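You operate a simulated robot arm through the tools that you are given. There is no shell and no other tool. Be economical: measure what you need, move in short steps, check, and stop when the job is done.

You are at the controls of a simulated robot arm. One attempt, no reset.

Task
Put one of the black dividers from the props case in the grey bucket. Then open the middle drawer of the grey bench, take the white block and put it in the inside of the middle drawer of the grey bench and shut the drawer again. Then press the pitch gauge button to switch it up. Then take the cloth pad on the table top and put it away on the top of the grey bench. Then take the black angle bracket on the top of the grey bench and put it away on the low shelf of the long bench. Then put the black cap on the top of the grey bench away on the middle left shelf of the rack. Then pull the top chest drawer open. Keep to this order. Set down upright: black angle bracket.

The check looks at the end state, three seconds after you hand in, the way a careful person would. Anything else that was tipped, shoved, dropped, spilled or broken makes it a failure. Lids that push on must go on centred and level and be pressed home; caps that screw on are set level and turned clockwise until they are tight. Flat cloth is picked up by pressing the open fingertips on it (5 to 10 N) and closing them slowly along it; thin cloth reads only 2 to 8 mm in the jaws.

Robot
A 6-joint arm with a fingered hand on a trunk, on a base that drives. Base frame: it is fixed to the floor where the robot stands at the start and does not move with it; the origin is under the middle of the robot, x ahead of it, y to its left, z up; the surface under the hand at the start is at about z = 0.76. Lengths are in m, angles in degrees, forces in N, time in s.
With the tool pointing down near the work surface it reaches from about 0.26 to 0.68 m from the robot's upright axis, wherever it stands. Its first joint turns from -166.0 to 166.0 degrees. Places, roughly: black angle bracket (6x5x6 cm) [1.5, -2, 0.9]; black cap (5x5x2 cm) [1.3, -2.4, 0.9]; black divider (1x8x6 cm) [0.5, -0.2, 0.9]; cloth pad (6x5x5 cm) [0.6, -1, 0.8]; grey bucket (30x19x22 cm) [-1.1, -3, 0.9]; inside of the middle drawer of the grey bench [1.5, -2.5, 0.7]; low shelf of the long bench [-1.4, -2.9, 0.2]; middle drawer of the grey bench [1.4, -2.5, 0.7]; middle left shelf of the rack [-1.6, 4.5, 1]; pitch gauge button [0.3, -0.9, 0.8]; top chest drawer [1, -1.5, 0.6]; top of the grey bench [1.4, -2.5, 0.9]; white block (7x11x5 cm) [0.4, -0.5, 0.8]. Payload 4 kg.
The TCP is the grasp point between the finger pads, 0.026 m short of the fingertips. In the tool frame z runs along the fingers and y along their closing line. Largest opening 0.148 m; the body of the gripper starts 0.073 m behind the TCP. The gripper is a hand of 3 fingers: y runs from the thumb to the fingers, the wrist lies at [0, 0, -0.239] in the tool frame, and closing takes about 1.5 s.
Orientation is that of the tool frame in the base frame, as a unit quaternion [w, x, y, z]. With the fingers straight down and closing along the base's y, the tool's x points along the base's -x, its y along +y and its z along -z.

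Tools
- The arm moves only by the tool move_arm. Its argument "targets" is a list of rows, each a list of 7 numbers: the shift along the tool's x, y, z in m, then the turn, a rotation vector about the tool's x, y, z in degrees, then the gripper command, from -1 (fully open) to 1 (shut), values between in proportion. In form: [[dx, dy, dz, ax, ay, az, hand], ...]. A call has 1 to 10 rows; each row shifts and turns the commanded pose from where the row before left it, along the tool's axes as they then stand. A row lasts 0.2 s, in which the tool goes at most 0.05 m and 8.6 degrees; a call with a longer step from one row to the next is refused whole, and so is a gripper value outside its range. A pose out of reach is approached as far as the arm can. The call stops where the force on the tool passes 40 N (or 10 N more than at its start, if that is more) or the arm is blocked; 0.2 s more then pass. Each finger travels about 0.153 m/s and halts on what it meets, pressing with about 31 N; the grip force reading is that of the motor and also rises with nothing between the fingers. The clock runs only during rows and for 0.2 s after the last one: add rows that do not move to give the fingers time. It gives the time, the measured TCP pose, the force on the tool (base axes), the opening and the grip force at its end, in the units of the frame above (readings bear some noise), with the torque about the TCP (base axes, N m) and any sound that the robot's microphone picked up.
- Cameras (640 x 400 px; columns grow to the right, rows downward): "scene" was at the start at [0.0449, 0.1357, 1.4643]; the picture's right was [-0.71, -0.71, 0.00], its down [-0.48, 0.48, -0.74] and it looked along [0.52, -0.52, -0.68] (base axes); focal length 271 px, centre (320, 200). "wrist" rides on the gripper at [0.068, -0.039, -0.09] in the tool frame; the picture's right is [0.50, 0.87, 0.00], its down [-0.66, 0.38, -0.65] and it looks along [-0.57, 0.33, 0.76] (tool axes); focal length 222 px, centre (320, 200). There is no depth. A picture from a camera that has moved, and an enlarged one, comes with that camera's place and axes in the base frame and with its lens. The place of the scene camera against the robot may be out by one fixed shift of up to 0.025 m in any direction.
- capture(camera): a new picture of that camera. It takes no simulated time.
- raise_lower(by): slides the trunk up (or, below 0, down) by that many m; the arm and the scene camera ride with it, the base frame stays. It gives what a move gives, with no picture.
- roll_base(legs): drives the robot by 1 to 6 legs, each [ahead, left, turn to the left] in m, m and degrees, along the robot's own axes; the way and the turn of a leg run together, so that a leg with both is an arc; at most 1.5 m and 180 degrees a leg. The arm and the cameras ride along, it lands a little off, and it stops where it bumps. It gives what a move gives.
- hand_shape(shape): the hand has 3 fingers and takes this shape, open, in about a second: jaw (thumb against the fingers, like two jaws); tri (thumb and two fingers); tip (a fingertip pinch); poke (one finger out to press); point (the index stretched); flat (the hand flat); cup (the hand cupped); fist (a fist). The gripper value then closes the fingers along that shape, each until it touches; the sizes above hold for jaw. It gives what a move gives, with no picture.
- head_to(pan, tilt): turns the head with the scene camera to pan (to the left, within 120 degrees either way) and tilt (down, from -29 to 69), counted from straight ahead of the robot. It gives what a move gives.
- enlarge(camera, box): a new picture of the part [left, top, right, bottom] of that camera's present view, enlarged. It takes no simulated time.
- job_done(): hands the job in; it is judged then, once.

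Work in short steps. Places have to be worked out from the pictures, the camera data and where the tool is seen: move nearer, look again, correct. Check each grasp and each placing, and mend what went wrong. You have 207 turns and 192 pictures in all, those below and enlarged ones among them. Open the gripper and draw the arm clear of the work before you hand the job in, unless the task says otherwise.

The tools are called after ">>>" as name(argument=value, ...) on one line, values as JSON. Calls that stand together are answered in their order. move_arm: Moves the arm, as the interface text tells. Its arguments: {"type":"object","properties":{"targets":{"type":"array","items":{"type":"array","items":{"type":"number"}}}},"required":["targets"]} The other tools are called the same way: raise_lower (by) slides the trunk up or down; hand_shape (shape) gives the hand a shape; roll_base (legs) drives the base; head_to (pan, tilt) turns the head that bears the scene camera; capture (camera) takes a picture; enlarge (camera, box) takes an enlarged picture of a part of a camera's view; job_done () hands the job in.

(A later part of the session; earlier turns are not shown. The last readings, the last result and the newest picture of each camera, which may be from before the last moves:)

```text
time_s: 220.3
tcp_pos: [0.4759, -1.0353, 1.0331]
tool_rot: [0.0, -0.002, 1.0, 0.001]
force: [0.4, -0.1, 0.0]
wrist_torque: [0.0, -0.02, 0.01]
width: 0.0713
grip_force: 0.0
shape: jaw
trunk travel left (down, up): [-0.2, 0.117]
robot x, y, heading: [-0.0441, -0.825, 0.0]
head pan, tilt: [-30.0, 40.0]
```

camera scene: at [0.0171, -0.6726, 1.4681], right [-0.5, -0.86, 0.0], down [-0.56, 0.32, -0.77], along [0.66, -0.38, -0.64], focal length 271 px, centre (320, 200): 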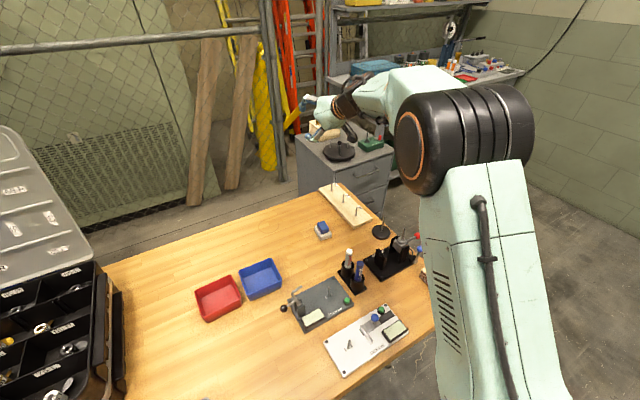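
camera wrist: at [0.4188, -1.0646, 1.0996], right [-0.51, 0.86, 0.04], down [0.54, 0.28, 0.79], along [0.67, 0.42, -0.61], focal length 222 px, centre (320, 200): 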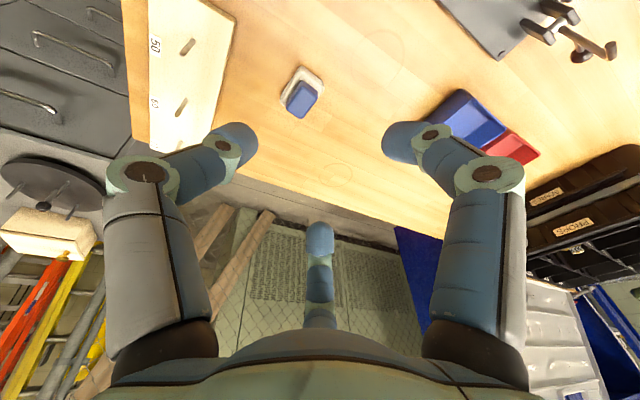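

The wrist is unflipped and upright again. Now I move above the cloth pad's blue grip (~0.557,-0.996).

>>> move_arm(targets=[[-0.04, 0.02, 0.01, 0, 0, 0, 0], [-0.041, 0.019, 0.01, 0, 0, 0, 0], [0, 0, 0.04, 0, 0, 0, 0], [0, 0, 0.04, 0, 0, 0, 0], [0, 0, 0, 0, 0, 0, 0]])

>>> capture(camera="wrist")

>>> head_to(pan=-20, tilt=45)

>>> capture(camera="scene")

```text
time_s: 221.5
tcp_pos: [0.5542, -0.9986, 0.9328]
tool_rot: [0.0, -0.002, 1.0, 0.0]
force: [0.3, -0.5, 0.3]
wrist_torque: [-0.01, 0.01, 0.03]
width: 0.0712
grip_force: 0.0
shape: jaw
trunk travel left (down, up): [-0.2, 0.117]
robot x, y, heading: [-0.0436, -0.8213, -0.0]
head pan, tilt: [-30.0, 40.0]
```

```text
97 pictures are left
camera wrist: at [0.4879, -1.0372, 1.024], right [-0.5, 0.86, 0.0], down [0.65, 0.38, 0.65], along [0.57, 0.33, -0.76], focal length 222 px, centre (320, 200)
```

wrist: 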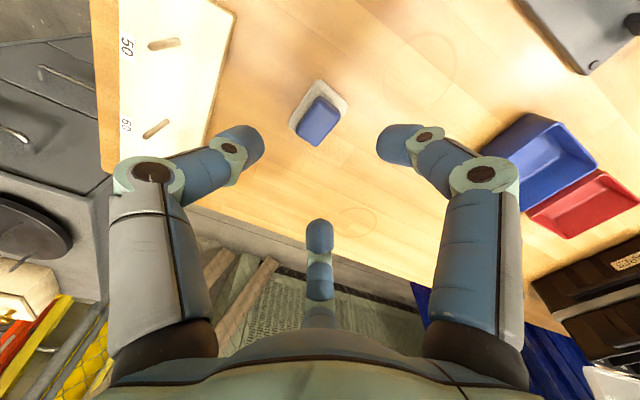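

```text
time_s: 222.2
tcp_pos: [0.5554, -0.9986, 0.9331]
tool_rot: [0.0, -0.003, 1.0, 0.0]
force: [0.7, 0.1, 1.7]
wrist_torque: [0.01, -0.02, 0.01]
width: 0.0712
grip_force: 0.0
shape: jaw
trunk travel left (down, up): [-0.2, 0.117]
robot x, y, heading: [-0.0392, -0.8236, -0.1]
head pan, tilt: [-20.0, 45.0]
```

```text
96 pictures are left
camera scene: at [0.0199, -0.6579, 1.4608], right [-0.34, -0.94, 0.0], down [-0.66, 0.24, -0.71], along [0.66, -0.24, -0.71], focal length 271 px, centre (320, 200)
```

scene: 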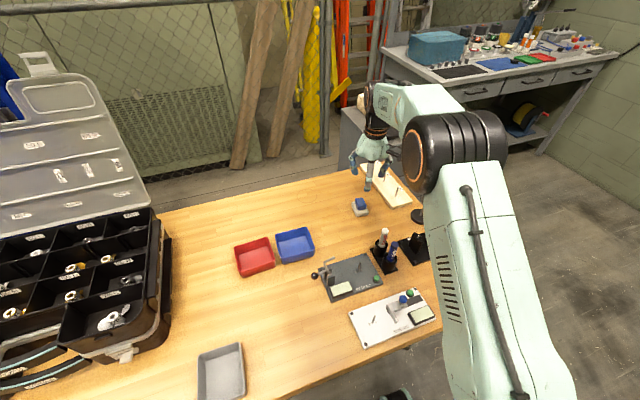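

The grip block is right beneath the TCP. I descend so the tips straddle the blue block just above the white pad, and close.

>>> move_arm(targets=[[-0.004, 0, 0.03, 0, 0, 0, 0], [0, 0, 0.04, 0, 0, 0, 0], [0, 0, 0.03, 0, 0, 0, 0], [0, 0, 0.02, 0, 0, 0, 0], [0, 0, 0, 0, 0, 0, 0.2], [0, 0, 0, 0, 0, 0, 0.4], [0, 0, 0, 0, 0, 0, 0.6], [0, 0, 0, 0, 0, 0, 0.8], [0, 0, 0, 0, 0, 0, 1], [0, 0, 0, 0, 0, 0, 1]])

>>> capture(camera="wrist")

```text
time_s: 224.4
tcp_pos: [0.5601, -0.9955, 0.8134]
tool_rot: [-0.001, -0.002, 1.0, 0.0]
force: [0.2, 1.4, 0.5]
wrist_torque: [-0.02, -0.05, -0.01]
width: 0.0291
grip_force: 31.4
shape: tri
trunk travel left (down, up): [-0.2, 0.117]
robot x, y, heading: [-0.0462, -0.8278, -0.1]
head pan, tilt: [-20.0, 45.0]
```

```text
95 pictures are left
camera wrist: at [0.4924, -1.0346, 0.905], right [-0.5, 0.86, 0.0], down [0.65, 0.38, 0.65], along [0.57, 0.33, -0.76], focal length 222 px, centre (320, 200)
```

wrist: 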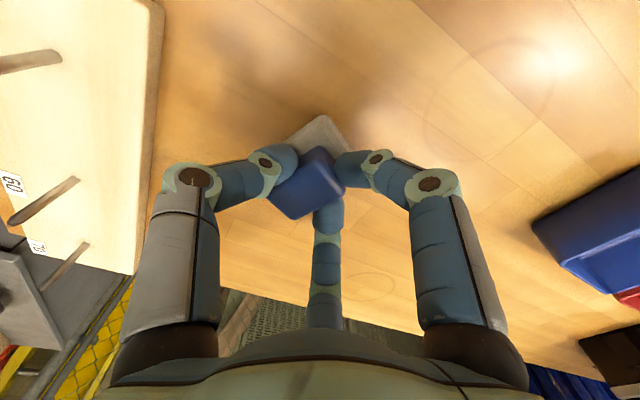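

Gripped. I lift and drive to the grey bench with the pad.

>>> move_arm(targets=[[0, 0, -0.03, 0, 0, 0, 1], [0, 0, -0.045, 0, 0, 0, 1], [0, 0, -0.045, 0, 0, 0, 1], [0, 0, -0.045, 0, 0, 0, 1], [0, 0, -0.045, 0, 0, 0, 1], [0, 0, -0.04, 0, 0, 0, 1], [0.045, 0, 0, 0, 0, 0, 1], [0.045, 0, 0, 0, 0, 0, 1]])

>>> roll_base(legs=[[-0.36, 0, 0], [0, -1.1, 0], [0.95, 0, 0], [0.0, -0.4, 0]])

>>> head_to(pan=0, tilt=38)

>>> capture(camera="scene")

>>> capture(camera="wrist")

```text
time_s: 226.2
tcp_pos: [0.4645, -0.997, 1.0657]
tool_rot: [0.0, -0.002, 1.0, 0.0]
force: [0.0, -0.7, -0.9]
wrist_torque: [0.01, -0.02, -0.02]
width: 0.029
grip_force: 30.5
shape: tri
trunk travel left (down, up): [-0.2, 0.117]
robot x, y, heading: [-0.0418, -0.8265, -0.1]
head pan, tilt: [-20.0, 45.0]
```

```text
time_s: 246.4
tcp_pos: [1.0529, -2.5052, 1.0642]
tool_rot: [0.0, -0.004, 1.0, 0.0]
force: [0.6, -0.3, -1.2]
wrist_torque: [-0.01, 0.02, 0.04]
width: 0.0289
grip_force: 31.4
shape: tri
trunk travel left (down, up): [-0.2, 0.117]
robot x, y, heading: [0.5428, -2.3359, 0.3]
head pan, tilt: [-20.0, 45.0]
```

```text
time_s: 247.2
tcp_pos: [1.0537, -2.5055, 1.0647]
tool_rot: [0.0, -0.004, 1.0, 0.0]
force: [0.4, -1.0, -0.3]
wrist_torque: [0.02, -0.04, 0.01]
width: 0.0292
grip_force: 31.0
shape: tri
trunk travel left (down, up): [-0.2, 0.117]
robot x, y, heading: [0.5469, -2.3364, 0.1]
head pan, tilt: [0.0, 38.0]
```

```text
94 pictures are left
camera scene: at [0.6152, -2.1404, 1.471], right [0.0, -1.0, 0.0], down [-0.62, 0.0, -0.79], along [0.79, 0.0, -0.62], focal length 271 px, centre (320, 200)
```

scene: 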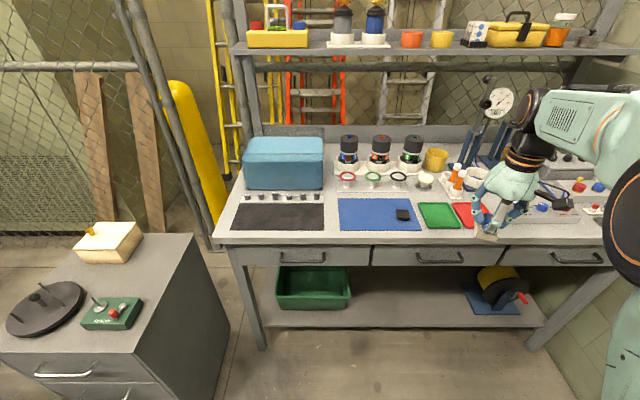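

```text
93 pictures are left
camera wrist: at [0.9868, -2.5449, 1.1555], right [-0.51, 0.86, 0.0], down [0.65, 0.38, 0.65], along [0.56, 0.33, -0.76], focal length 222 px, centre (320, 200)
```

wrist: 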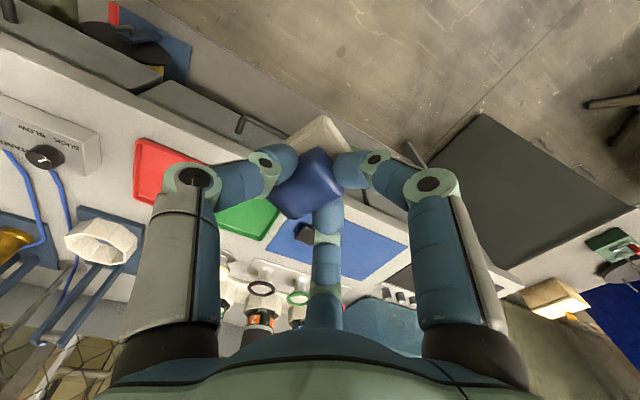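

Zoom on the bench's left part to find the bracket and a free spot.

>>> enlarge(camera="scene", box=[220, 120, 440, 250])

```text
2.91 times, centred on (330, 185) of scene
camera zoom: at [0.6152, -2.1404, 1.471], right [0.0, -1.0, 0.0], down [-0.62, 0.0, -0.79], along [0.79, 0.0, -0.62], focal length 790 px, centre (291, 244)
```

zoom: 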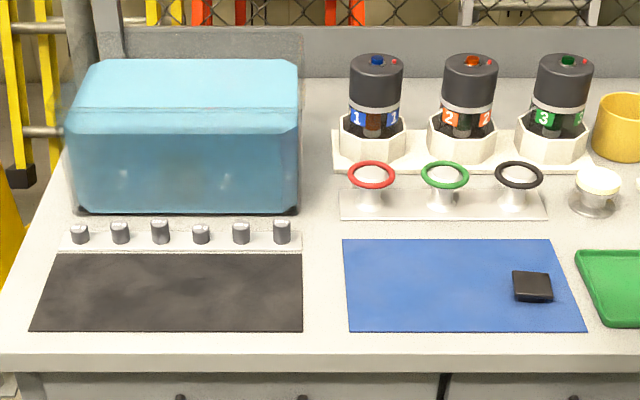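

>>> enlarge(camera="scene", box=[232, 125, 332, 200])

```text
5.33 times, centred on (282, 162) of scene
camera zoom: at [0.6152, -2.1404, 1.471], right [0.0, -1.0, 0.0], down [-0.62, 0.0, -0.79], along [0.79, 0.0, -0.62], focal length 1448 px, centre (523, 400)
```

zoom: 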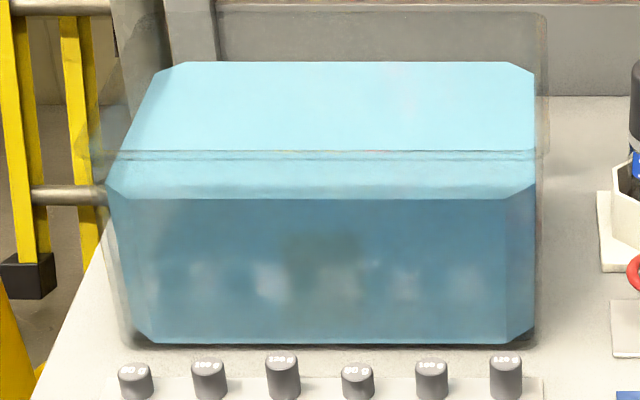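

The bracket seems to be inside the blue translucent tank. First I place the pad on the free left part of the blue mat (~(1.324,-2.273)): drive 0.2 m ahead, then position.

>>> roll_base(legs=[[0.19, 0.05, 0]])

>>> move_arm(targets=[[0, 0.045, 0, 0, 0, 0, 1], [0, 0.045, 0, 0, 0, 0, 1], [-0.02, 0.045, 0, 0, 0, 0, 1], [-0.02, 0.04, 0, 0, 0, 0, 1], [-0.03, 0, 0.02, 0, 0, 0, 1], [0, 0, 0.04, 0, 0, 0, 1]])

>>> capture(camera="scene")

>>> capture(camera="wrist")

```text
time_s: 248.8
tcp_pos: [1.2451, -2.4567, 1.0639]
tool_rot: [0.0, -0.003, 1.0, 0.0]
force: [-0.3, -0.5, -0.5]
wrist_torque: [0.02, 0.01, 0.01]
width: 0.0289
grip_force: 31.2
shape: tri
trunk travel left (down, up): [-0.2, 0.117]
robot x, y, heading: [0.7334, -2.2855, -0.1]
head pan, tilt: [0.0, 38.0]
```

```text
time_s: 250.2
tcp_pos: [1.3119, -2.2803, 1.0035]
tool_rot: [0.0, -0.004, 1.0, 0.0]
force: [0.7, 0.2, 0.5]
wrist_torque: [0.04, -0.01, -0.02]
width: 0.029
grip_force: 30.7
shape: tri
trunk travel left (down, up): [-0.2, 0.117]
robot x, y, heading: [0.7332, -2.2862, 0.2]
head pan, tilt: [0.0, 38.0]
```

```text
90 pictures are left
camera scene: at [0.8063, -2.0902, 1.471], right [0.0, -1.0, 0.0], down [-0.62, 0.0, -0.79], along [0.79, 0.0, -0.62], focal length 271 px, centre (320, 200)
```

scene: 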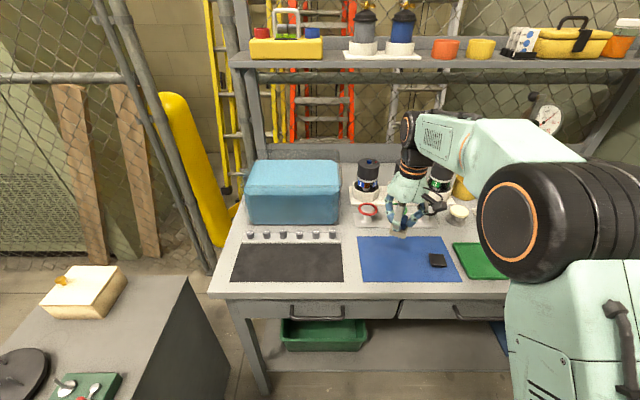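

```text
89 pictures are left
camera wrist: at [1.2456, -2.3192, 1.0951], right [-0.51, 0.86, 0.0], down [0.65, 0.38, 0.65], along [0.56, 0.33, -0.76], focal length 222 px, centre (320, 200)
```

wrist: 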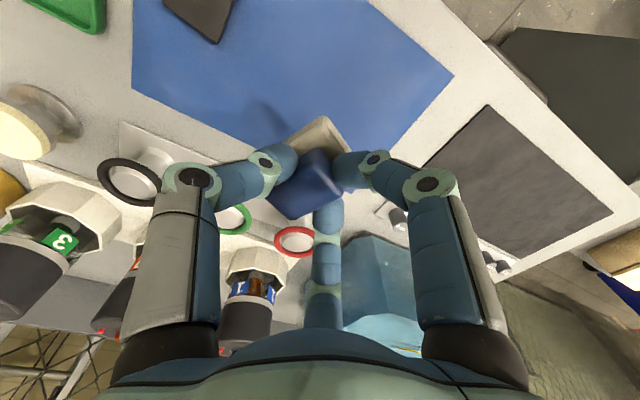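

Landing spot is on the mat with good margin. I descend, with small steps at the end.

>>> move_arm(targets=[[0.015, 0, 0.03, 0, 0, 0, 1], [0, 0, 0.035, 0, 0, 0, 1], [0, 0, 0.02, 0, 0, 0, 1], [0, 0, 0.006, 0, 0, 0, 1], [0, 0, 0.005, 0, 0, 0, 1], [0, 0, 0, 0, 0, 0, 1]])

>>> enlarge(camera="scene", box=[330, 180, 490, 300])

```text
time_s: 251.6
tcp_pos: [1.2971, -2.2809, 0.9125]
tool_rot: [0.004, -0.004, 1.0, 0.0]
force: [-2.3, 2.3, 41.2]
wrist_torque: [-0.09, -0.15, -0.03]
width: 0.0302
grip_force: 30.7
shape: tri
trunk travel left (down, up): [-0.2, 0.117]
robot x, y, heading: [0.734, -2.2874, 0.2]
head pan, tilt: [0.0, 38.0]
```

```text
3.33 times, centred on (410, 240) of scene
camera zoom: at [0.8025, -2.0901, 1.4714], right [0.0, -1.0, 0.0], down [-0.61, 0.0, -0.79], along [0.79, 0.0, -0.61], focal length 905 px, centre (20, 67)
```

zoom: 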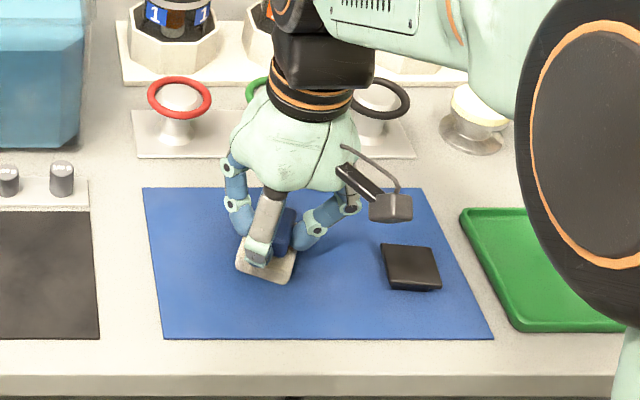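

Pad is down (bench top ≈0.86). I ease off 4 mm, open and rise.

>>> move_arm(targets=[[0, 0, -0.004, 0, 0, 0, 1], [0, 0, 0, 0, 0, 0, 0.6], [0, 0, 0, 0, 0, 0, 0.3], [0, 0, 0, 0, 0, 0, 0.1], [0, 0, 0, 0, 0, 0, 0.1], [0, 0, -0.03, 0, 0, 0, 0.1], [0, 0, -0.04, 0, 0, 0, 0.1], [0, 0, -0.045, 0, 0, 0, 0.1], [0, 0, -0.045, 0, 0, 0, 0.1], [0, 0, -0.045, 0, 0, 0, 0.1]])

>>> enlarge(camera="scene", box=[330, 180, 490, 300])

```text
time_s: 253.8
tcp_pos: [1.2973, -2.2795, 1.1166]
tool_rot: [0.0, -0.004, 1.0, 0.0]
force: [-0.7, -0.2, 0.5]
wrist_torque: [0.0, -0.04, 0.01]
width: 0.0636
grip_force: 0.1
shape: jaw
trunk travel left (down, up): [-0.2, 0.117]
robot x, y, heading: [0.7374, -2.2847, 0.3]
head pan, tilt: [0.0, 38.0]
```

```text
3.33 times, centred on (410, 240) of scene
camera zoom: at [0.8061, -2.0905, 1.471], right [0.0, -1.0, 0.0], down [-0.62, 0.0, -0.79], along [0.79, 0.0, -0.62], focal length 905 px, centre (20, 67)
```

zoom: 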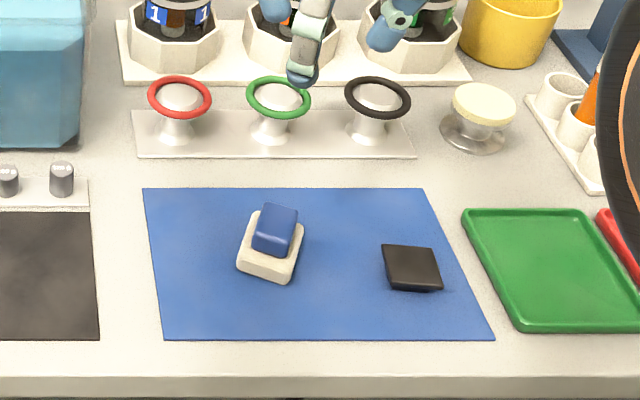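

Pad is set on the bench. Now I move the wrist camera to look down into the blue tank.

>>> move_arm(targets=[[0, 0.04, -0.02, 0, 0, 0, 0.1], [0, 0.04, -0.02, 0, 0, 0, 0.1], [0, 0.04, -0.02, 0, 0, 0, 0.1], [-0.02, 0.03, 0, 0, 0, 0, 0.1], [-0.02, 0.0, 0, 0, 0, 0, 0.1]])

>>> capture(camera="wrist")

>>> capture(camera="scene")

```text
time_s: 255.0
tcp_pos: [1.3065, -2.136, 1.1658]
tool_rot: [0.0, -0.004, 1.0, 0.0]
force: [0.1, -0.8, 0.2]
wrist_torque: [0.01, 0.01, 0.0]
width: 0.064
grip_force: 0.1
shape: jaw
out of reach, approached as far as the arm can: row 4, 5
trunk travel left (down, up): [-0.2, 0.117]
robot x, y, heading: [0.7336, -2.2883, 0.1]
head pan, tilt: [0.0, 38.0]
```

```text
86 pictures are left
camera wrist: at [1.24, -2.1745, 1.2576], right [-0.51, 0.86, 0.0], down [0.65, 0.38, 0.65], along [0.56, 0.33, -0.76], focal length 222 px, centre (320, 200)
```

wrist: 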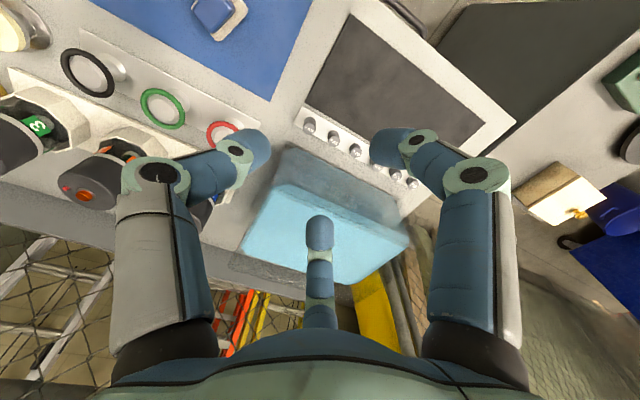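

```text
85 pictures are left
camera scene: at [0.8071, -2.0906, 1.471], right [0.0, -1.0, 0.0], down [-0.62, 0.0, -0.79], along [0.79, 0.0, -0.62], focal length 271 px, centre (320, 200)
```

scene: 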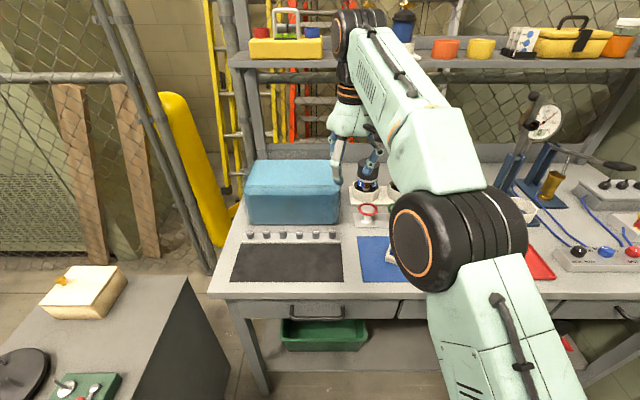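

>>> enlarge(camera="wrist", box=[230, 120, 430, 300])

>>> enlarge(camera="scene", box=[225, 140, 355, 240])

```text
2.22 times, centred on (330, 210) of wrist
camera zoom: at [1.24, -2.1745, 1.2576], right [-0.51, 0.86, 0.0], down [0.65, 0.38, 0.65], along [0.56, 0.33, -0.76], focal length 494 px, centre (298, 178)
```

zoom: 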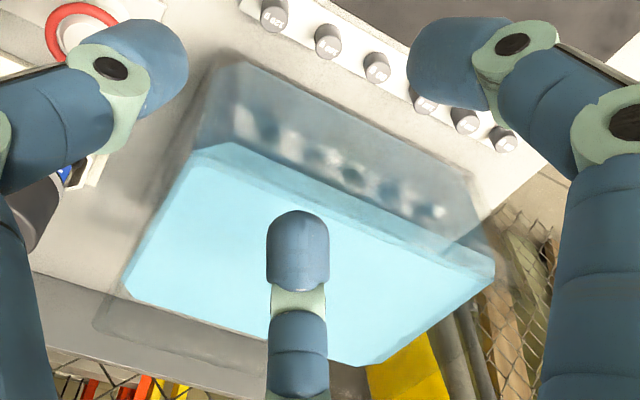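

```text
4.00 times, centred on (290, 190) of scene
camera zoom: at [0.8071, -2.0906, 1.471], right [0.0, -1.0, 0.0], down [-0.62, 0.0, -0.79], along [0.79, 0.0, -0.62], focal length 1086 px, centre (440, 240)
```

zoom: 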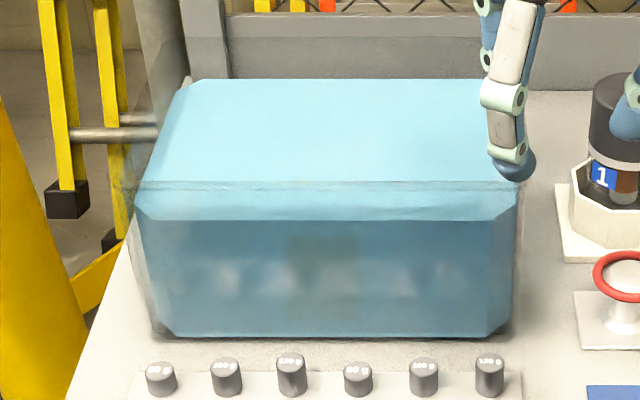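

The tank seems to hold blue liquid with the bracket inside. I retract the arm and lower the trunk to look through the front glass at a flatter angle.

>>> move_arm(targets=[[0.04, -0.02, 0, 0, 0, 0, 0.1], [0.04, -0.03, 0, 0, 0, 0, 0.1], [0.04, -0.03, 0, 0, 0, 0, 0.1], [0.04, -0.03, 0, 0, 0, 0, 0.1], [0.02, -0.04, 0, 0, 0, 0, 0.1], [0, -0.045, 0, 0, 0, 0, 0.1]])

>>> raise_lower(by=-0.15)

>>> head_to(pan=8, tilt=30)

>>> capture(camera="scene")

```text
time_s: 256.4
tcp_pos: [1.1284, -2.3344, 1.1659]
tool_rot: [0.0, -0.004, 1.0, 0.0]
force: [1.0, -0.2, 0.1]
wrist_torque: [0.04, 0.02, 0.02]
width: 0.0636
grip_force: 0.0
shape: jaw
trunk travel left (down, up): [-0.2, 0.117]
robot x, y, heading: [0.7325, -2.2827, 0.0]
head pan, tilt: [0.0, 38.0]
```

```text
time_s: 258.2
tcp_pos: [1.1276, -2.3306, 1.016]
tool_rot: [0.0, -0.004, 1.0, 0.0]
force: [0.2, 0.4, -1.5]
wrist_torque: [-0.03, 0.01, 0.03]
width: 0.0636
grip_force: 0.1
shape: jaw
trunk travel left (down, up): [-0.05, 0.267]
robot x, y, heading: [0.7373, -2.2852, 0.2]
head pan, tilt: [0.0, 38.0]
```

```text
time_s: 258.9
tcp_pos: [1.1292, -2.3319, 1.0161]
tool_rot: [0.001, -0.004, 1.0, 0.0]
force: [0.7, 0.2, 0.2]
wrist_torque: [0.01, 0.0, -0.02]
width: 0.0636
grip_force: 0.1
shape: jaw
trunk travel left (down, up): [-0.05, 0.267]
robot x, y, heading: [0.7379, -2.2831, 0.3]
head pan, tilt: [8.0, 30.0]
```

```text
82 pictures are left
camera scene: at [0.8465, -2.0778, 1.3277], right [0.14, -0.99, 0.0], down [-0.5, -0.07, -0.87], along [0.86, 0.12, -0.5], focal length 271 px, centre (320, 200)
```

scene: 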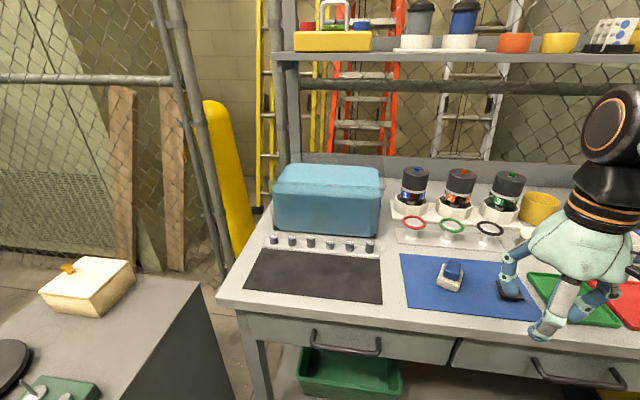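

>>> enlarge(camera="scene", box=[262, 150, 392, 250])

```text
4.00 times, centred on (327, 200) of scene
camera zoom: at [0.8465, -2.0778, 1.3277], right [0.14, -0.99, 0.0], down [-0.5, -0.07, -0.87], along [0.86, 0.12, -0.5], focal length 1086 px, centre (292, 200)
```

zoom: 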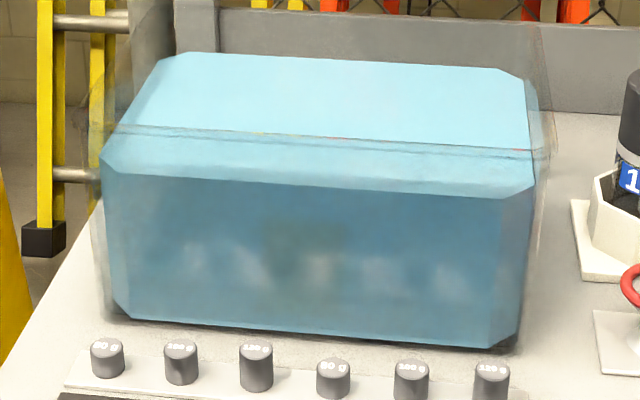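

Three views intersect consistently: the bracket is in the tank at about (1.49,-1.985,0.90), seen as a ~5 cm dark square facing front. I raise the trunk again and drive closer-left to inspect from above.

>>> raise_lower(by=0.15)

>>> roll_base(legs=[[0.14, 0.17, 0]])

>>> move_arm(targets=[[0, 0, -0.03, 0, 0, -8.5, 0.1], [0, 0, -0.03, 0, 0, -8.5, 0.1], [0, 0, 0, 0, 0, -8.5, 0.1], [0, 0, 0, 0, 0, -8.5, 0.1], [0, 0, 0, 0, 0, -8.5, 0.1], [0, 0, 0, 0, 0, -8.5, 0.1], [0, 0, 0, 0, 0, -8.5, 0.1], [0, 0, 0, 0, 0, -8.5, 0.1], [0, 0, 0, 0, 0, -8.5, 0.1], [0, 0, 0, 0, 0, -8.5, 0.1]])

>>> head_to(pan=0, tilt=42)

>>> capture(camera="scene")

```text
time_s: 260.6
tcp_pos: [1.1276, -2.3318, 1.1655]
tool_rot: [0.0, -0.004, 1.0, 0.0]
force: [0.5, 0.4, 0.2]
wrist_torque: [-0.04, -0.02, 0.02]
width: 0.0638
grip_force: 0.1
shape: jaw
trunk travel left (down, up): [-0.2, 0.117]
robot x, y, heading: [0.7364, -2.2853, 0.3]
head pan, tilt: [8.0, 30.0]
```

```text
time_s: 262.8
tcp_pos: [1.265, -2.1574, 1.1664]
tool_rot: [0.001, -0.005, 1.0, 0.0]
force: [0.7, -0.6, -0.4]
wrist_torque: [-0.03, 0.03, 0.0]
width: 0.0636
grip_force: 0.0
shape: jaw
trunk travel left (down, up): [-0.2, 0.117]
robot x, y, heading: [0.8686, -2.1134, -0.0]
head pan, tilt: [8.0, 30.0]
```

```text
time_s: 264.9
tcp_pos: [1.266, -2.0979, 1.2249]
tool_rot: [-0.003, -0.675, 0.738, -0.003]
force: [0.3, 0.0, -1.4]
wrist_torque: [-0.03, -0.01, 0.03]
width: 0.0637
grip_force: 0.1
shape: jaw
out of reach, approached as far as the arm can: row 9, 10
trunk travel left (down, up): [-0.2, 0.117]
robot x, y, heading: [0.8729, -2.1123, 0.0]
head pan, tilt: [8.0, 30.0]
```

```text
time_s: 265.7
tcp_pos: [1.2644, -2.0994, 1.224]
tool_rot: [-0.003, -0.674, 0.739, -0.003]
force: [0.1, 0.8, -1.1]
wrist_torque: [0.01, 0.01, 0.0]
width: 0.0637
grip_force: 0.1
shape: jaw
trunk travel left (down, up): [-0.2, 0.117]
robot x, y, heading: [0.8681, -2.1142, 0.2]
head pan, tilt: [0.0, 42.0]
```

```text
80 pictures are left
camera scene: at [0.9391, -1.9168, 1.4651], right [0.0, -1.0, 0.0], down [-0.67, 0.0, -0.74], along [0.74, 0.0, -0.67], focal length 271 px, centre (320, 200)
```

scene: 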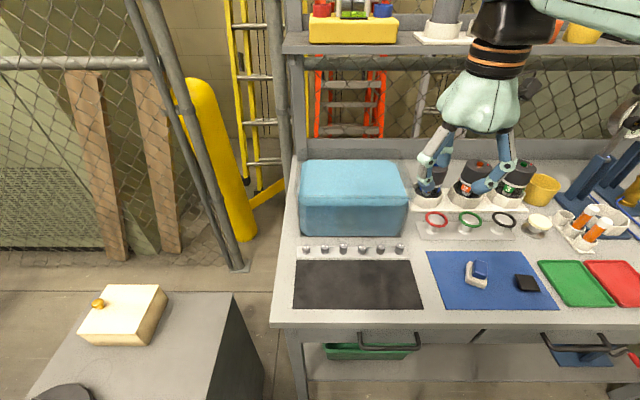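

>>> enlarge(camera="scene", box=[285, 145, 425, 255])

>>> capture(camera="wrist")

```text
3.64 times, centred on (355, 200) of scene
camera zoom: at [0.9391, -1.9168, 1.4651], right [0.0, -1.0, 0.0], down [-0.67, 0.0, -0.74], along [0.74, 0.0, -0.67], focal length 987 px, centre (193, 200)
```

zoom: 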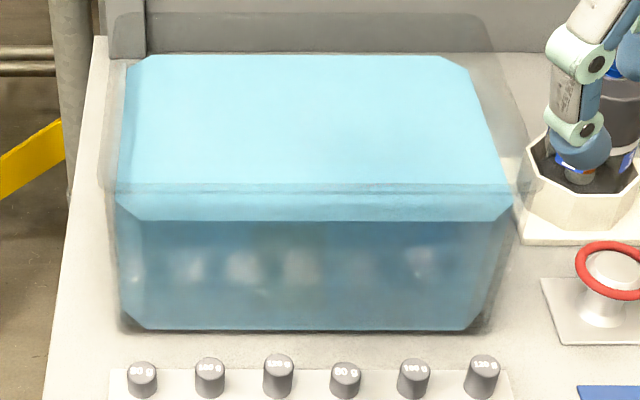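

```text
78 pictures are left
camera wrist: at [1.2979, -2.1693, 1.316], right [-0.91, -0.42, 0.0], down [-0.32, 0.69, 0.65], along [-0.27, 0.59, -0.76], focal length 222 px, centre (320, 200)
```

wrist: 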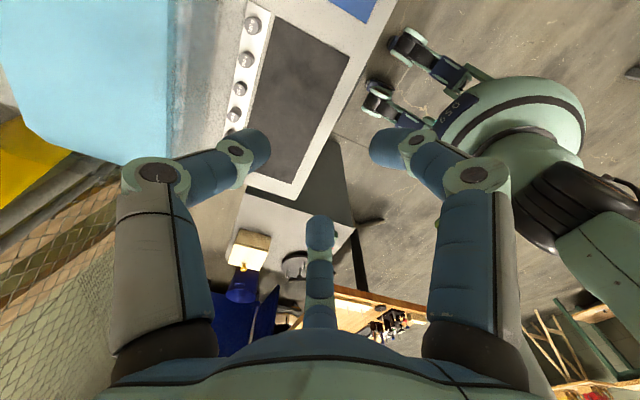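

The surface is opaque from above, so I'll grasp by position: hand yawed ~85° with the thumb behind the plate. I lower to just above rim height (rim ≈1.01) and move over the bracket.

>>> move_arm(targets=[[0, 0, 0.045, 0, 0, 0, -0.08], [0, 0, 0.045, 0, 0, 0, -0.08], [0, 0, 0.03, 0, 0, 0, -0.08], [-0.027, -0.04, 0, 0, 0, 0, -0.08], [-0.027, -0.04, 0, 0, 0, 0, -0.08], [-0.027, -0.04, 0, 0, 0, 0, -0.08], [-0.027, -0.04, 0, 0, 0, 0, -0.08], [-0.027, -0.04, 0, 0, 0, 0, -0.08], [-0.0, -0.02, 0, 0, 0, 0, -0.08], [0, 0, 0, 0, 0, 0, -0.08]])

>>> capture(camera="scene")

>>> capture(camera="wrist")

```text
time_s: 267.9
tcp_pos: [1.4816, -1.9765, 1.1015]
tool_rot: [-0.001, -0.68, 0.733, 0.001]
force: [0.1, -0.5, 0.8]
wrist_torque: [0.0, 0.02, 0.01]
width: 0.0764
grip_force: 0.1
shape: jaw
out of reach, approached as far as the arm can: row 1, 9
trunk travel left (down, up): [-0.2, 0.117]
robot x, y, heading: [0.8735, -2.1145, 0.1]
head pan, tilt: [0.0, 42.0]
```

```text
77 pictures are left
camera scene: at [0.9397, -1.9167, 1.465], right [0.0, -1.0, 0.0], down [-0.67, 0.0, -0.74], along [0.74, 0.0, -0.67], focal length 271 px, centre (320, 200)
```

scene: 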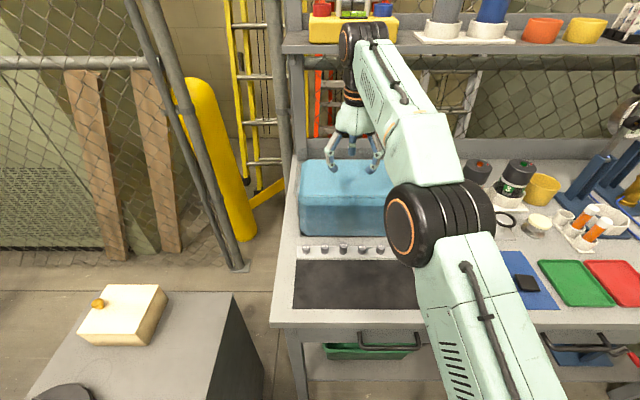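

```text
76 pictures are left
camera wrist: at [1.5158, -2.0464, 1.1921], right [-0.9, -0.43, 0.0], down [-0.33, 0.68, 0.65], along [-0.28, 0.59, -0.76], focal length 222 px, centre (320, 200)
```

wrist: 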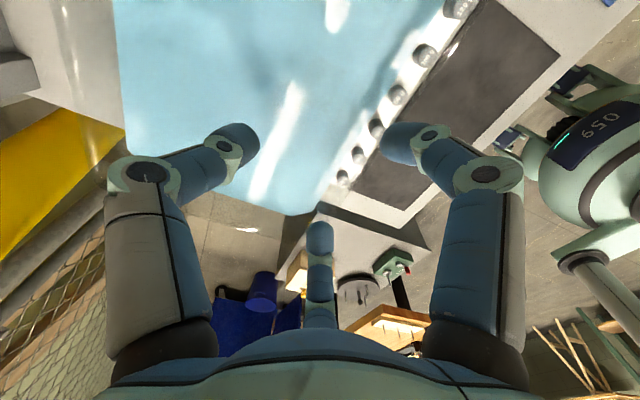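

>>> enlarge(camera="wrist", box=[200, 0, 440, 170])

```text
2.35 times, centred on (320, 85) of wrist
camera zoom: at [1.5158, -2.0464, 1.1921], right [-0.9, -0.43, 0.0], down [-0.33, 0.68, 0.65], along [-0.28, 0.59, -0.76], focal length 523 px, centre (320, 471)
```

zoom: 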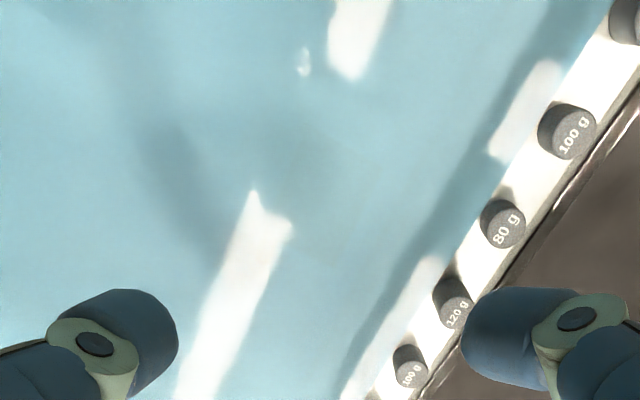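

A faint dark blob shows beneath the surface, back-projecting to about (1.519,-2.002). I shift over it and look again for parallax.

>>> move_arm(targets=[[0.02, -0.035, 0.02, 0, 0, 0, -0.08], [0, 0, 0.015, 0, 0, 0, -0.08], [0, 0, 0, 0, 0, 0, -0.08]])

>>> enlarge(camera="wrist", box=[200, 0, 440, 170])

```text
time_s: 268.7
tcp_pos: [1.4977, -2.0016, 1.0609]
tool_rot: [0.0, -0.679, 0.734, 0.001]
force: [0.3, 0.2, 0.1]
wrist_torque: [-0.01, 0.02, 0.0]
width: 0.0764
grip_force: 0.0
shape: jaw
out of reach, approached as far as the arm can: row 1
trunk travel left (down, up): [-0.2, 0.117]
robot x, y, heading: [0.8763, -2.111, 0.1]
head pan, tilt: [0.0, 42.0]
```

```text
2.35 times, centred on (320, 85) of wrist
camera zoom: at [1.5324, -2.071, 1.1511], right [-0.9, -0.43, 0.0], down [-0.33, 0.68, 0.65], along [-0.28, 0.59, -0.76], focal length 523 px, centre (320, 471)
```

zoom: 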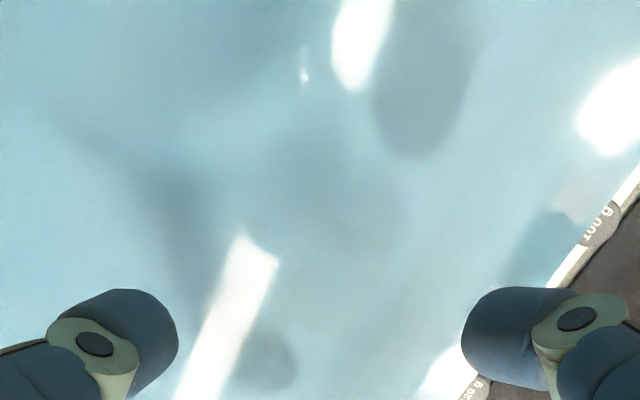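

I treat the bracket as at about (1.505,-2.0). I descend carefully through the surface with force checks.

>>> move_arm(targets=[[0, -0.006, 0.02, 0, 0, 0, -0.08], [0, 0, 0.02, 0, 0, 0, -0.08], [0, 0, 0.015, 0, 0, 0, -0.08], [0, 0, 0.01, 0, 0, 0, -0.08], [0, 0, 0.01, 0, 0, 0, -0.08], [0, 0, 0.01, 0, 0, 0, -0.08]])

>>> enlarge(camera="scene", box=[275, 80, 425, 250])

>>> capture(camera="wrist")

```text
time_s: 270.1
tcp_pos: [1.5043, -2.002, 0.9757]
tool_rot: [0.0, -0.68, 0.733, 0.0]
force: [0.9, -0.8, 0.0]
wrist_torque: [-0.01, 0.03, 0.03]
width: 0.0764
grip_force: 0.1
shape: jaw
trunk travel left (down, up): [-0.2, 0.117]
robot x, y, heading: [0.8736, -2.1105, 0.1]
head pan, tilt: [0.0, 42.0]
```

```text
2.35 times, centred on (350, 165) of scene
camera zoom: at [0.9391, -1.9169, 1.4651], right [0.0, -1.0, 0.0], down [-0.67, 0.0, -0.74], along [0.74, 0.0, -0.67], focal length 639 px, centre (249, 282)
```

zoom: 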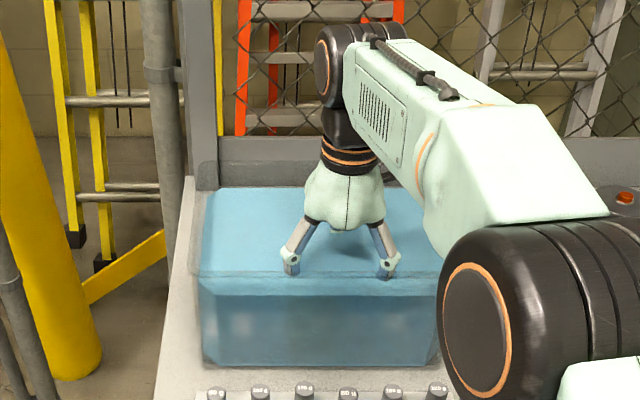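

```text
72 pictures are left
camera wrist: at [1.5382, -2.0719, 1.0665], right [-0.9, -0.43, 0.0], down [-0.33, 0.68, 0.65], along [-0.28, 0.59, -0.76], focal length 222 px, centre (320, 200)
```

wrist: 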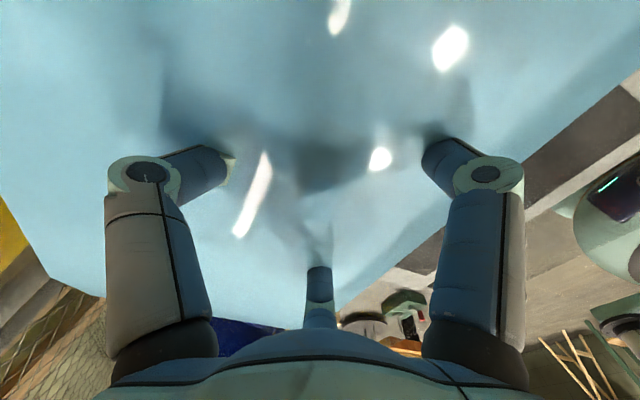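

It is liquid; fingertips are submerged. A dark shape is visible below; zoom in.

>>> enlarge(camera="wrist", box=[200, 70, 460, 250])

```text
2.22 times, centred on (330, 160) of wrist
camera zoom: at [1.5382, -2.0719, 1.0665], right [-0.9, -0.43, 0.0], down [-0.33, 0.68, 0.65], along [-0.28, 0.59, -0.76], focal length 494 px, centre (298, 289)
```

zoom: 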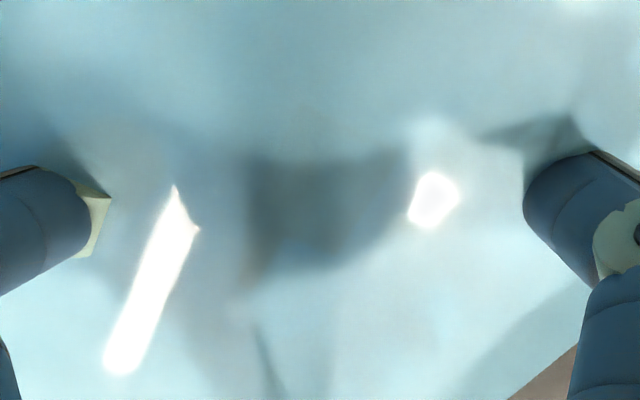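

The bracket is under the hand at about (1.495,-1.997). I lower to TCP 0.945 watching the force, then close slowly.

>>> move_arm(targets=[[0, 0, 0.01, 0, 0, 0, -0.08], [0, 0, 0.01, 0, 0, 0, -0.08], [0, 0, 0.008, 0, 0, 0, -0.08], [0, 0, 0, 0, 0, 0, -0.08]])

>>> enlarge(camera="wrist", box=[200, 70, 460, 250])

```text
time_s: 271.1
tcp_pos: [1.5042, -2.0024, 0.9471]
tool_rot: [0.0, -0.679, 0.734, -0.001]
force: [0.2, 0.6, 0.1]
wrist_torque: [0.0, 0.02, 0.03]
width: 0.0763
grip_force: 0.1
shape: jaw
trunk travel left (down, up): [-0.2, 0.117]
robot x, y, heading: [0.8728, -2.1128, 0.3]
head pan, tilt: [0.0, 42.0]
```

```text
2.22 times, centred on (330, 160) of wrist
camera zoom: at [1.5377, -2.072, 1.0385], right [-0.9, -0.43, 0.0], down [-0.33, 0.68, 0.65], along [-0.28, 0.59, -0.76], focal length 494 px, centre (298, 289)
```

zoom: 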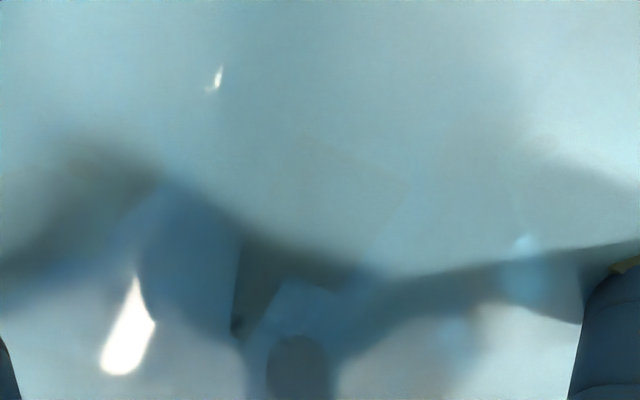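

>>> enlarge(camera="scene", box=[275, 100, 425, 250])

```text
2.67 times, centred on (350, 175) of scene
camera zoom: at [0.939, -1.9169, 1.4651], right [0.0, -1.0, 0.0], down [-0.67, 0.0, -0.74], along [0.74, 0.0, -0.67], focal length 724 px, centre (240, 267)
```

zoom: 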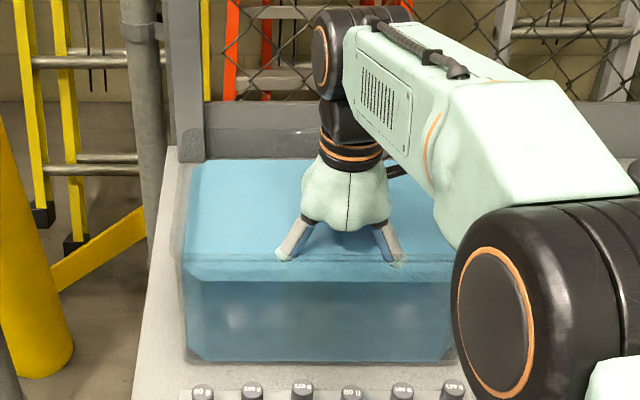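

Palm still clears the rim. Lower 2 cm more and close in steps.

>>> move_arm(targets=[[0, 0, 0.008, 0, 0, 0, -0.08], [0, 0, 0.008, 0, 0, 0, -0.08], [0, 0, 0.004, 0, 0, 0, -0.08], [0, 0, 0, 0, 0, 0, 0.1], [0, 0, 0, 0, 0, 0, 0.3], [0, 0, 0, 0, 0, 0, 0.5], [0, 0, 0, 0, 0, 0, 0.7], [0, 0, 0, 0, 0, 0, 0.9], [0, 0, 0, 0, 0, 0, 1], [0, 0, 0, 0, 0, 0, 1]])

>>> enlarge(camera="wrist", box=[200, 70, 460, 250])

```text
time_s: 273.3
tcp_pos: [1.5052, -2.0022, 0.9284]
tool_rot: [0.0, -0.679, 0.734, 0.0]
force: [-0.4, 0.0, 0.8]
wrist_torque: [0.03, 0.0, 0.02]
width: 0.0073
grip_force: 30.6
shape: tri
trunk travel left (down, up): [-0.2, 0.117]
robot x, y, heading: [0.8703, -2.1116, -0.1]
head pan, tilt: [0.0, 42.0]
```

```text
2.22 times, centred on (330, 160) of wrist
camera zoom: at [1.5378, -2.0725, 1.0192], right [-0.9, -0.43, 0.0], down [-0.33, 0.68, 0.65], along [-0.28, 0.59, -0.76], focal length 494 px, centre (298, 289)
```

zoom: 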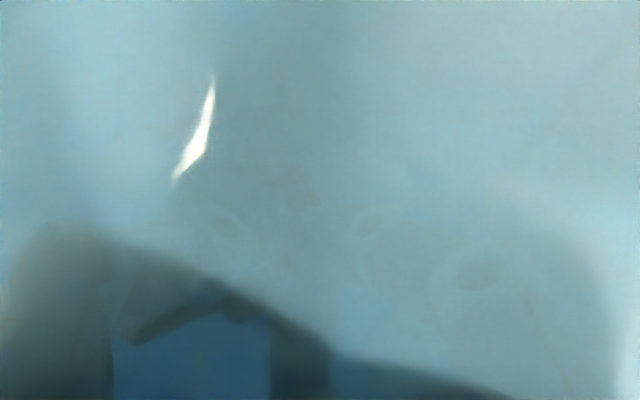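

7 mm between the fingers: the plate is gripped. I lift slowly out of the liquid.

>>> move_arm(targets=[[0, 0, -0.01, 0, 0, 0, 1], [0, 0, -0.02, 0, 0, 0, 1], [0, 0, -0.025, 0, 0, 0, 1], [0, 0, -0.03, 0, 0, 0, 1], [0, 0, -0.03, 0, 0, 0, 1], [0, 0, -0.03, 0, 0, 0, 1], [0, 0, -0.03, 0, 0, 0, 1], [0, 0, 0, 0, 0, 0, 1]])

>>> enlarge(camera="scene", box=[275, 80, 425, 230])

>>> capture(camera="wrist")

```text
time_s: 275.1
tcp_pos: [1.4862, -2.0031, 1.0967]
tool_rot: [0.0, -0.679, 0.735, 0.0]
force: [-0.6, -0.6, -0.7]
wrist_torque: [0.01, 0.0, 0.0]
width: 0.0069
grip_force: 30.8
shape: tri
out of reach, approached as far as the arm can: row 6, 7
trunk travel left (down, up): [-0.2, 0.117]
robot x, y, heading: [0.8727, -2.1093, 0.2]
head pan, tilt: [0.0, 42.0]
```

```text
2.67 times, centred on (350, 155) of scene
camera zoom: at [0.9398, -1.9168, 1.465], right [0.0, -1.0, 0.0], down [-0.67, 0.0, -0.74], along [0.74, 0.0, -0.67], focal length 724 px, centre (240, 320)
```

zoom: 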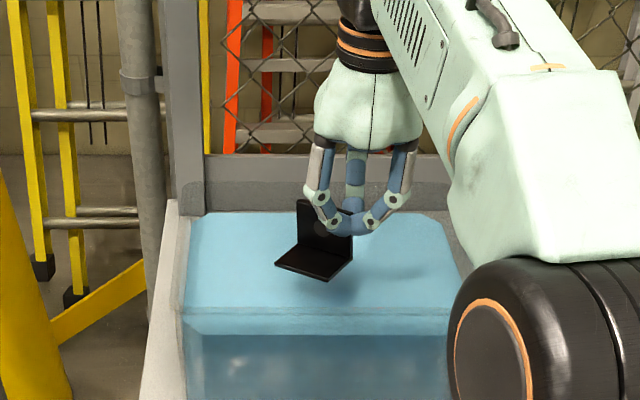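

```text
66 pictures are left
camera wrist: at [1.5208, -2.0734, 1.1883], right [-0.9, -0.43, 0.0], down [-0.33, 0.68, 0.65], along [-0.28, 0.59, -0.76], focal length 222 px, centre (320, 200)
```

wrist: 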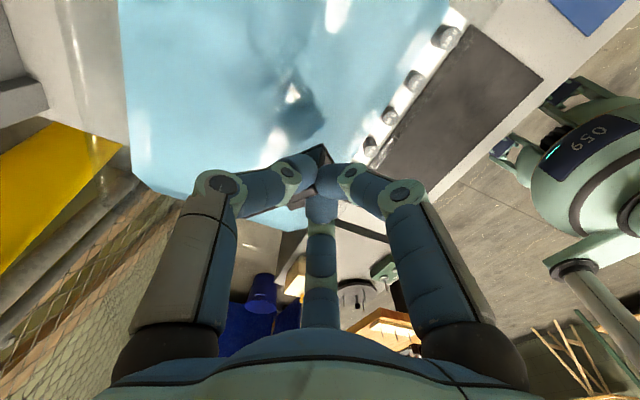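

Excellent — the bracket is held upright, leg toward the front. I raise the trunk, draw the arm back over the rim, then drive to the long bench.

>>> raise_lower(by=0.1)

>>> move_arm(targets=[[0, 0.04, 0, 0, 0, 0, 1], [0, 0.045, 0, 0, 0, 0, 1], [0, 0.045, 0, 0, 0, 0, 1], [0.0, 0.045, 0, 0, 0, 0, 1], [0.0, 0.03, 0, 0, 0, 0, 1]])

>>> roll_base(legs=[[-0.5, 0, 0], [0, 0, -90], [0, -0.9, 0], [0, -0.87, 0]])

>>> head_to(pan=0, tilt=45)

>>> capture(camera="scene")

```text
time_s: 276.4
tcp_pos: [1.4874, -2.0051, 1.1952]
tool_rot: [0.0, -0.68, 0.734, 0.0]
force: [0.2, -0.3, -0.7]
wrist_torque: [0.0, 0.03, 0.02]
width: 0.0067
grip_force: 30.8
shape: tri
trunk travel left (down, up): [-0.3, 0.017]
robot x, y, heading: [0.8706, -2.1087, 0.1]
head pan, tilt: [0.0, 42.0]
```

```text
time_s: 277.6
tcp_pos: [1.2828, -1.9896, 1.1953]
tool_rot: [0.001, -0.68, 0.733, -0.002]
force: [0.6, -0.3, -1.0]
wrist_torque: [-0.03, 0.01, -0.01]
width: 0.0066
grip_force: 30.9
shape: tri
trunk travel left (down, up): [-0.3, 0.017]
robot x, y, heading: [0.8681, -2.1125, 0.2]
head pan, tilt: [0.0, 42.0]
```

```text
time_s: 299.8
tcp_pos: [-1.2684, -2.5174, 1.1952]
tool_rot: [0.001, 0.044, 0.999, 0.0]
force: [-0.2, 0.5, -0.7]
wrist_torque: [0.01, 0.03, 0.0]
width: 0.0068
grip_force: 31.1
shape: tri
trunk travel left (down, up): [-0.3, 0.017]
robot x, y, heading: [-1.3872, -2.1036, -90.5]
head pan, tilt: [0.0, 42.0]
```

```text
time_s: 300.4
tcp_pos: [-1.2688, -2.5174, 1.1954]
tool_rot: [0.0, 0.044, 0.999, 0.0]
force: [0.5, 0.2, -0.7]
wrist_torque: [0.0, 0.02, -0.01]
width: 0.0067
grip_force: 30.6
shape: tri
trunk travel left (down, up): [-0.3, 0.017]
robot x, y, heading: [-1.3869, -2.1026, -90.5]
head pan, tilt: [0.0, 45.0]
```

```text
65 pictures are left
camera scene: at [-1.1664, -2.1722, 1.5651], right [-1.0, 0.01, 0.0], down [0.01, 0.71, -0.71], along [-0.01, -0.71, -0.71], focal length 271 px, centre (320, 200)
```

scene: 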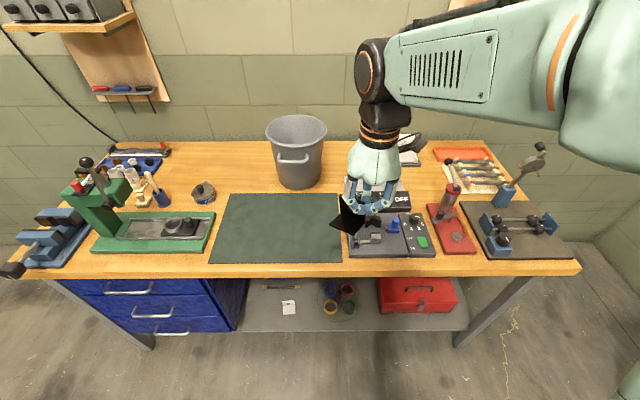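

I zoom on the low shelf to choose a free spot.

>>> enlarge(camera="scene", box=[230, 260, 480, 370])

```text
2.56 times, centred on (355, 315) of scene
camera zoom: at [-1.1664, -2.1722, 1.5651], right [-1.0, 0.01, 0.0], down [0.01, 0.71, -0.71], along [-0.01, -0.71, -0.71], focal length 695 px, centre (230, -94)
```

zoom: 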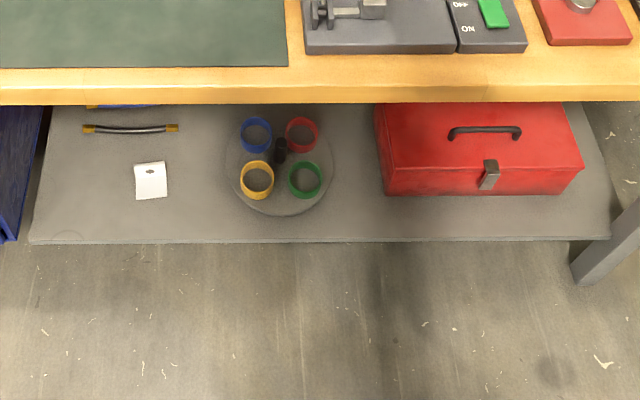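

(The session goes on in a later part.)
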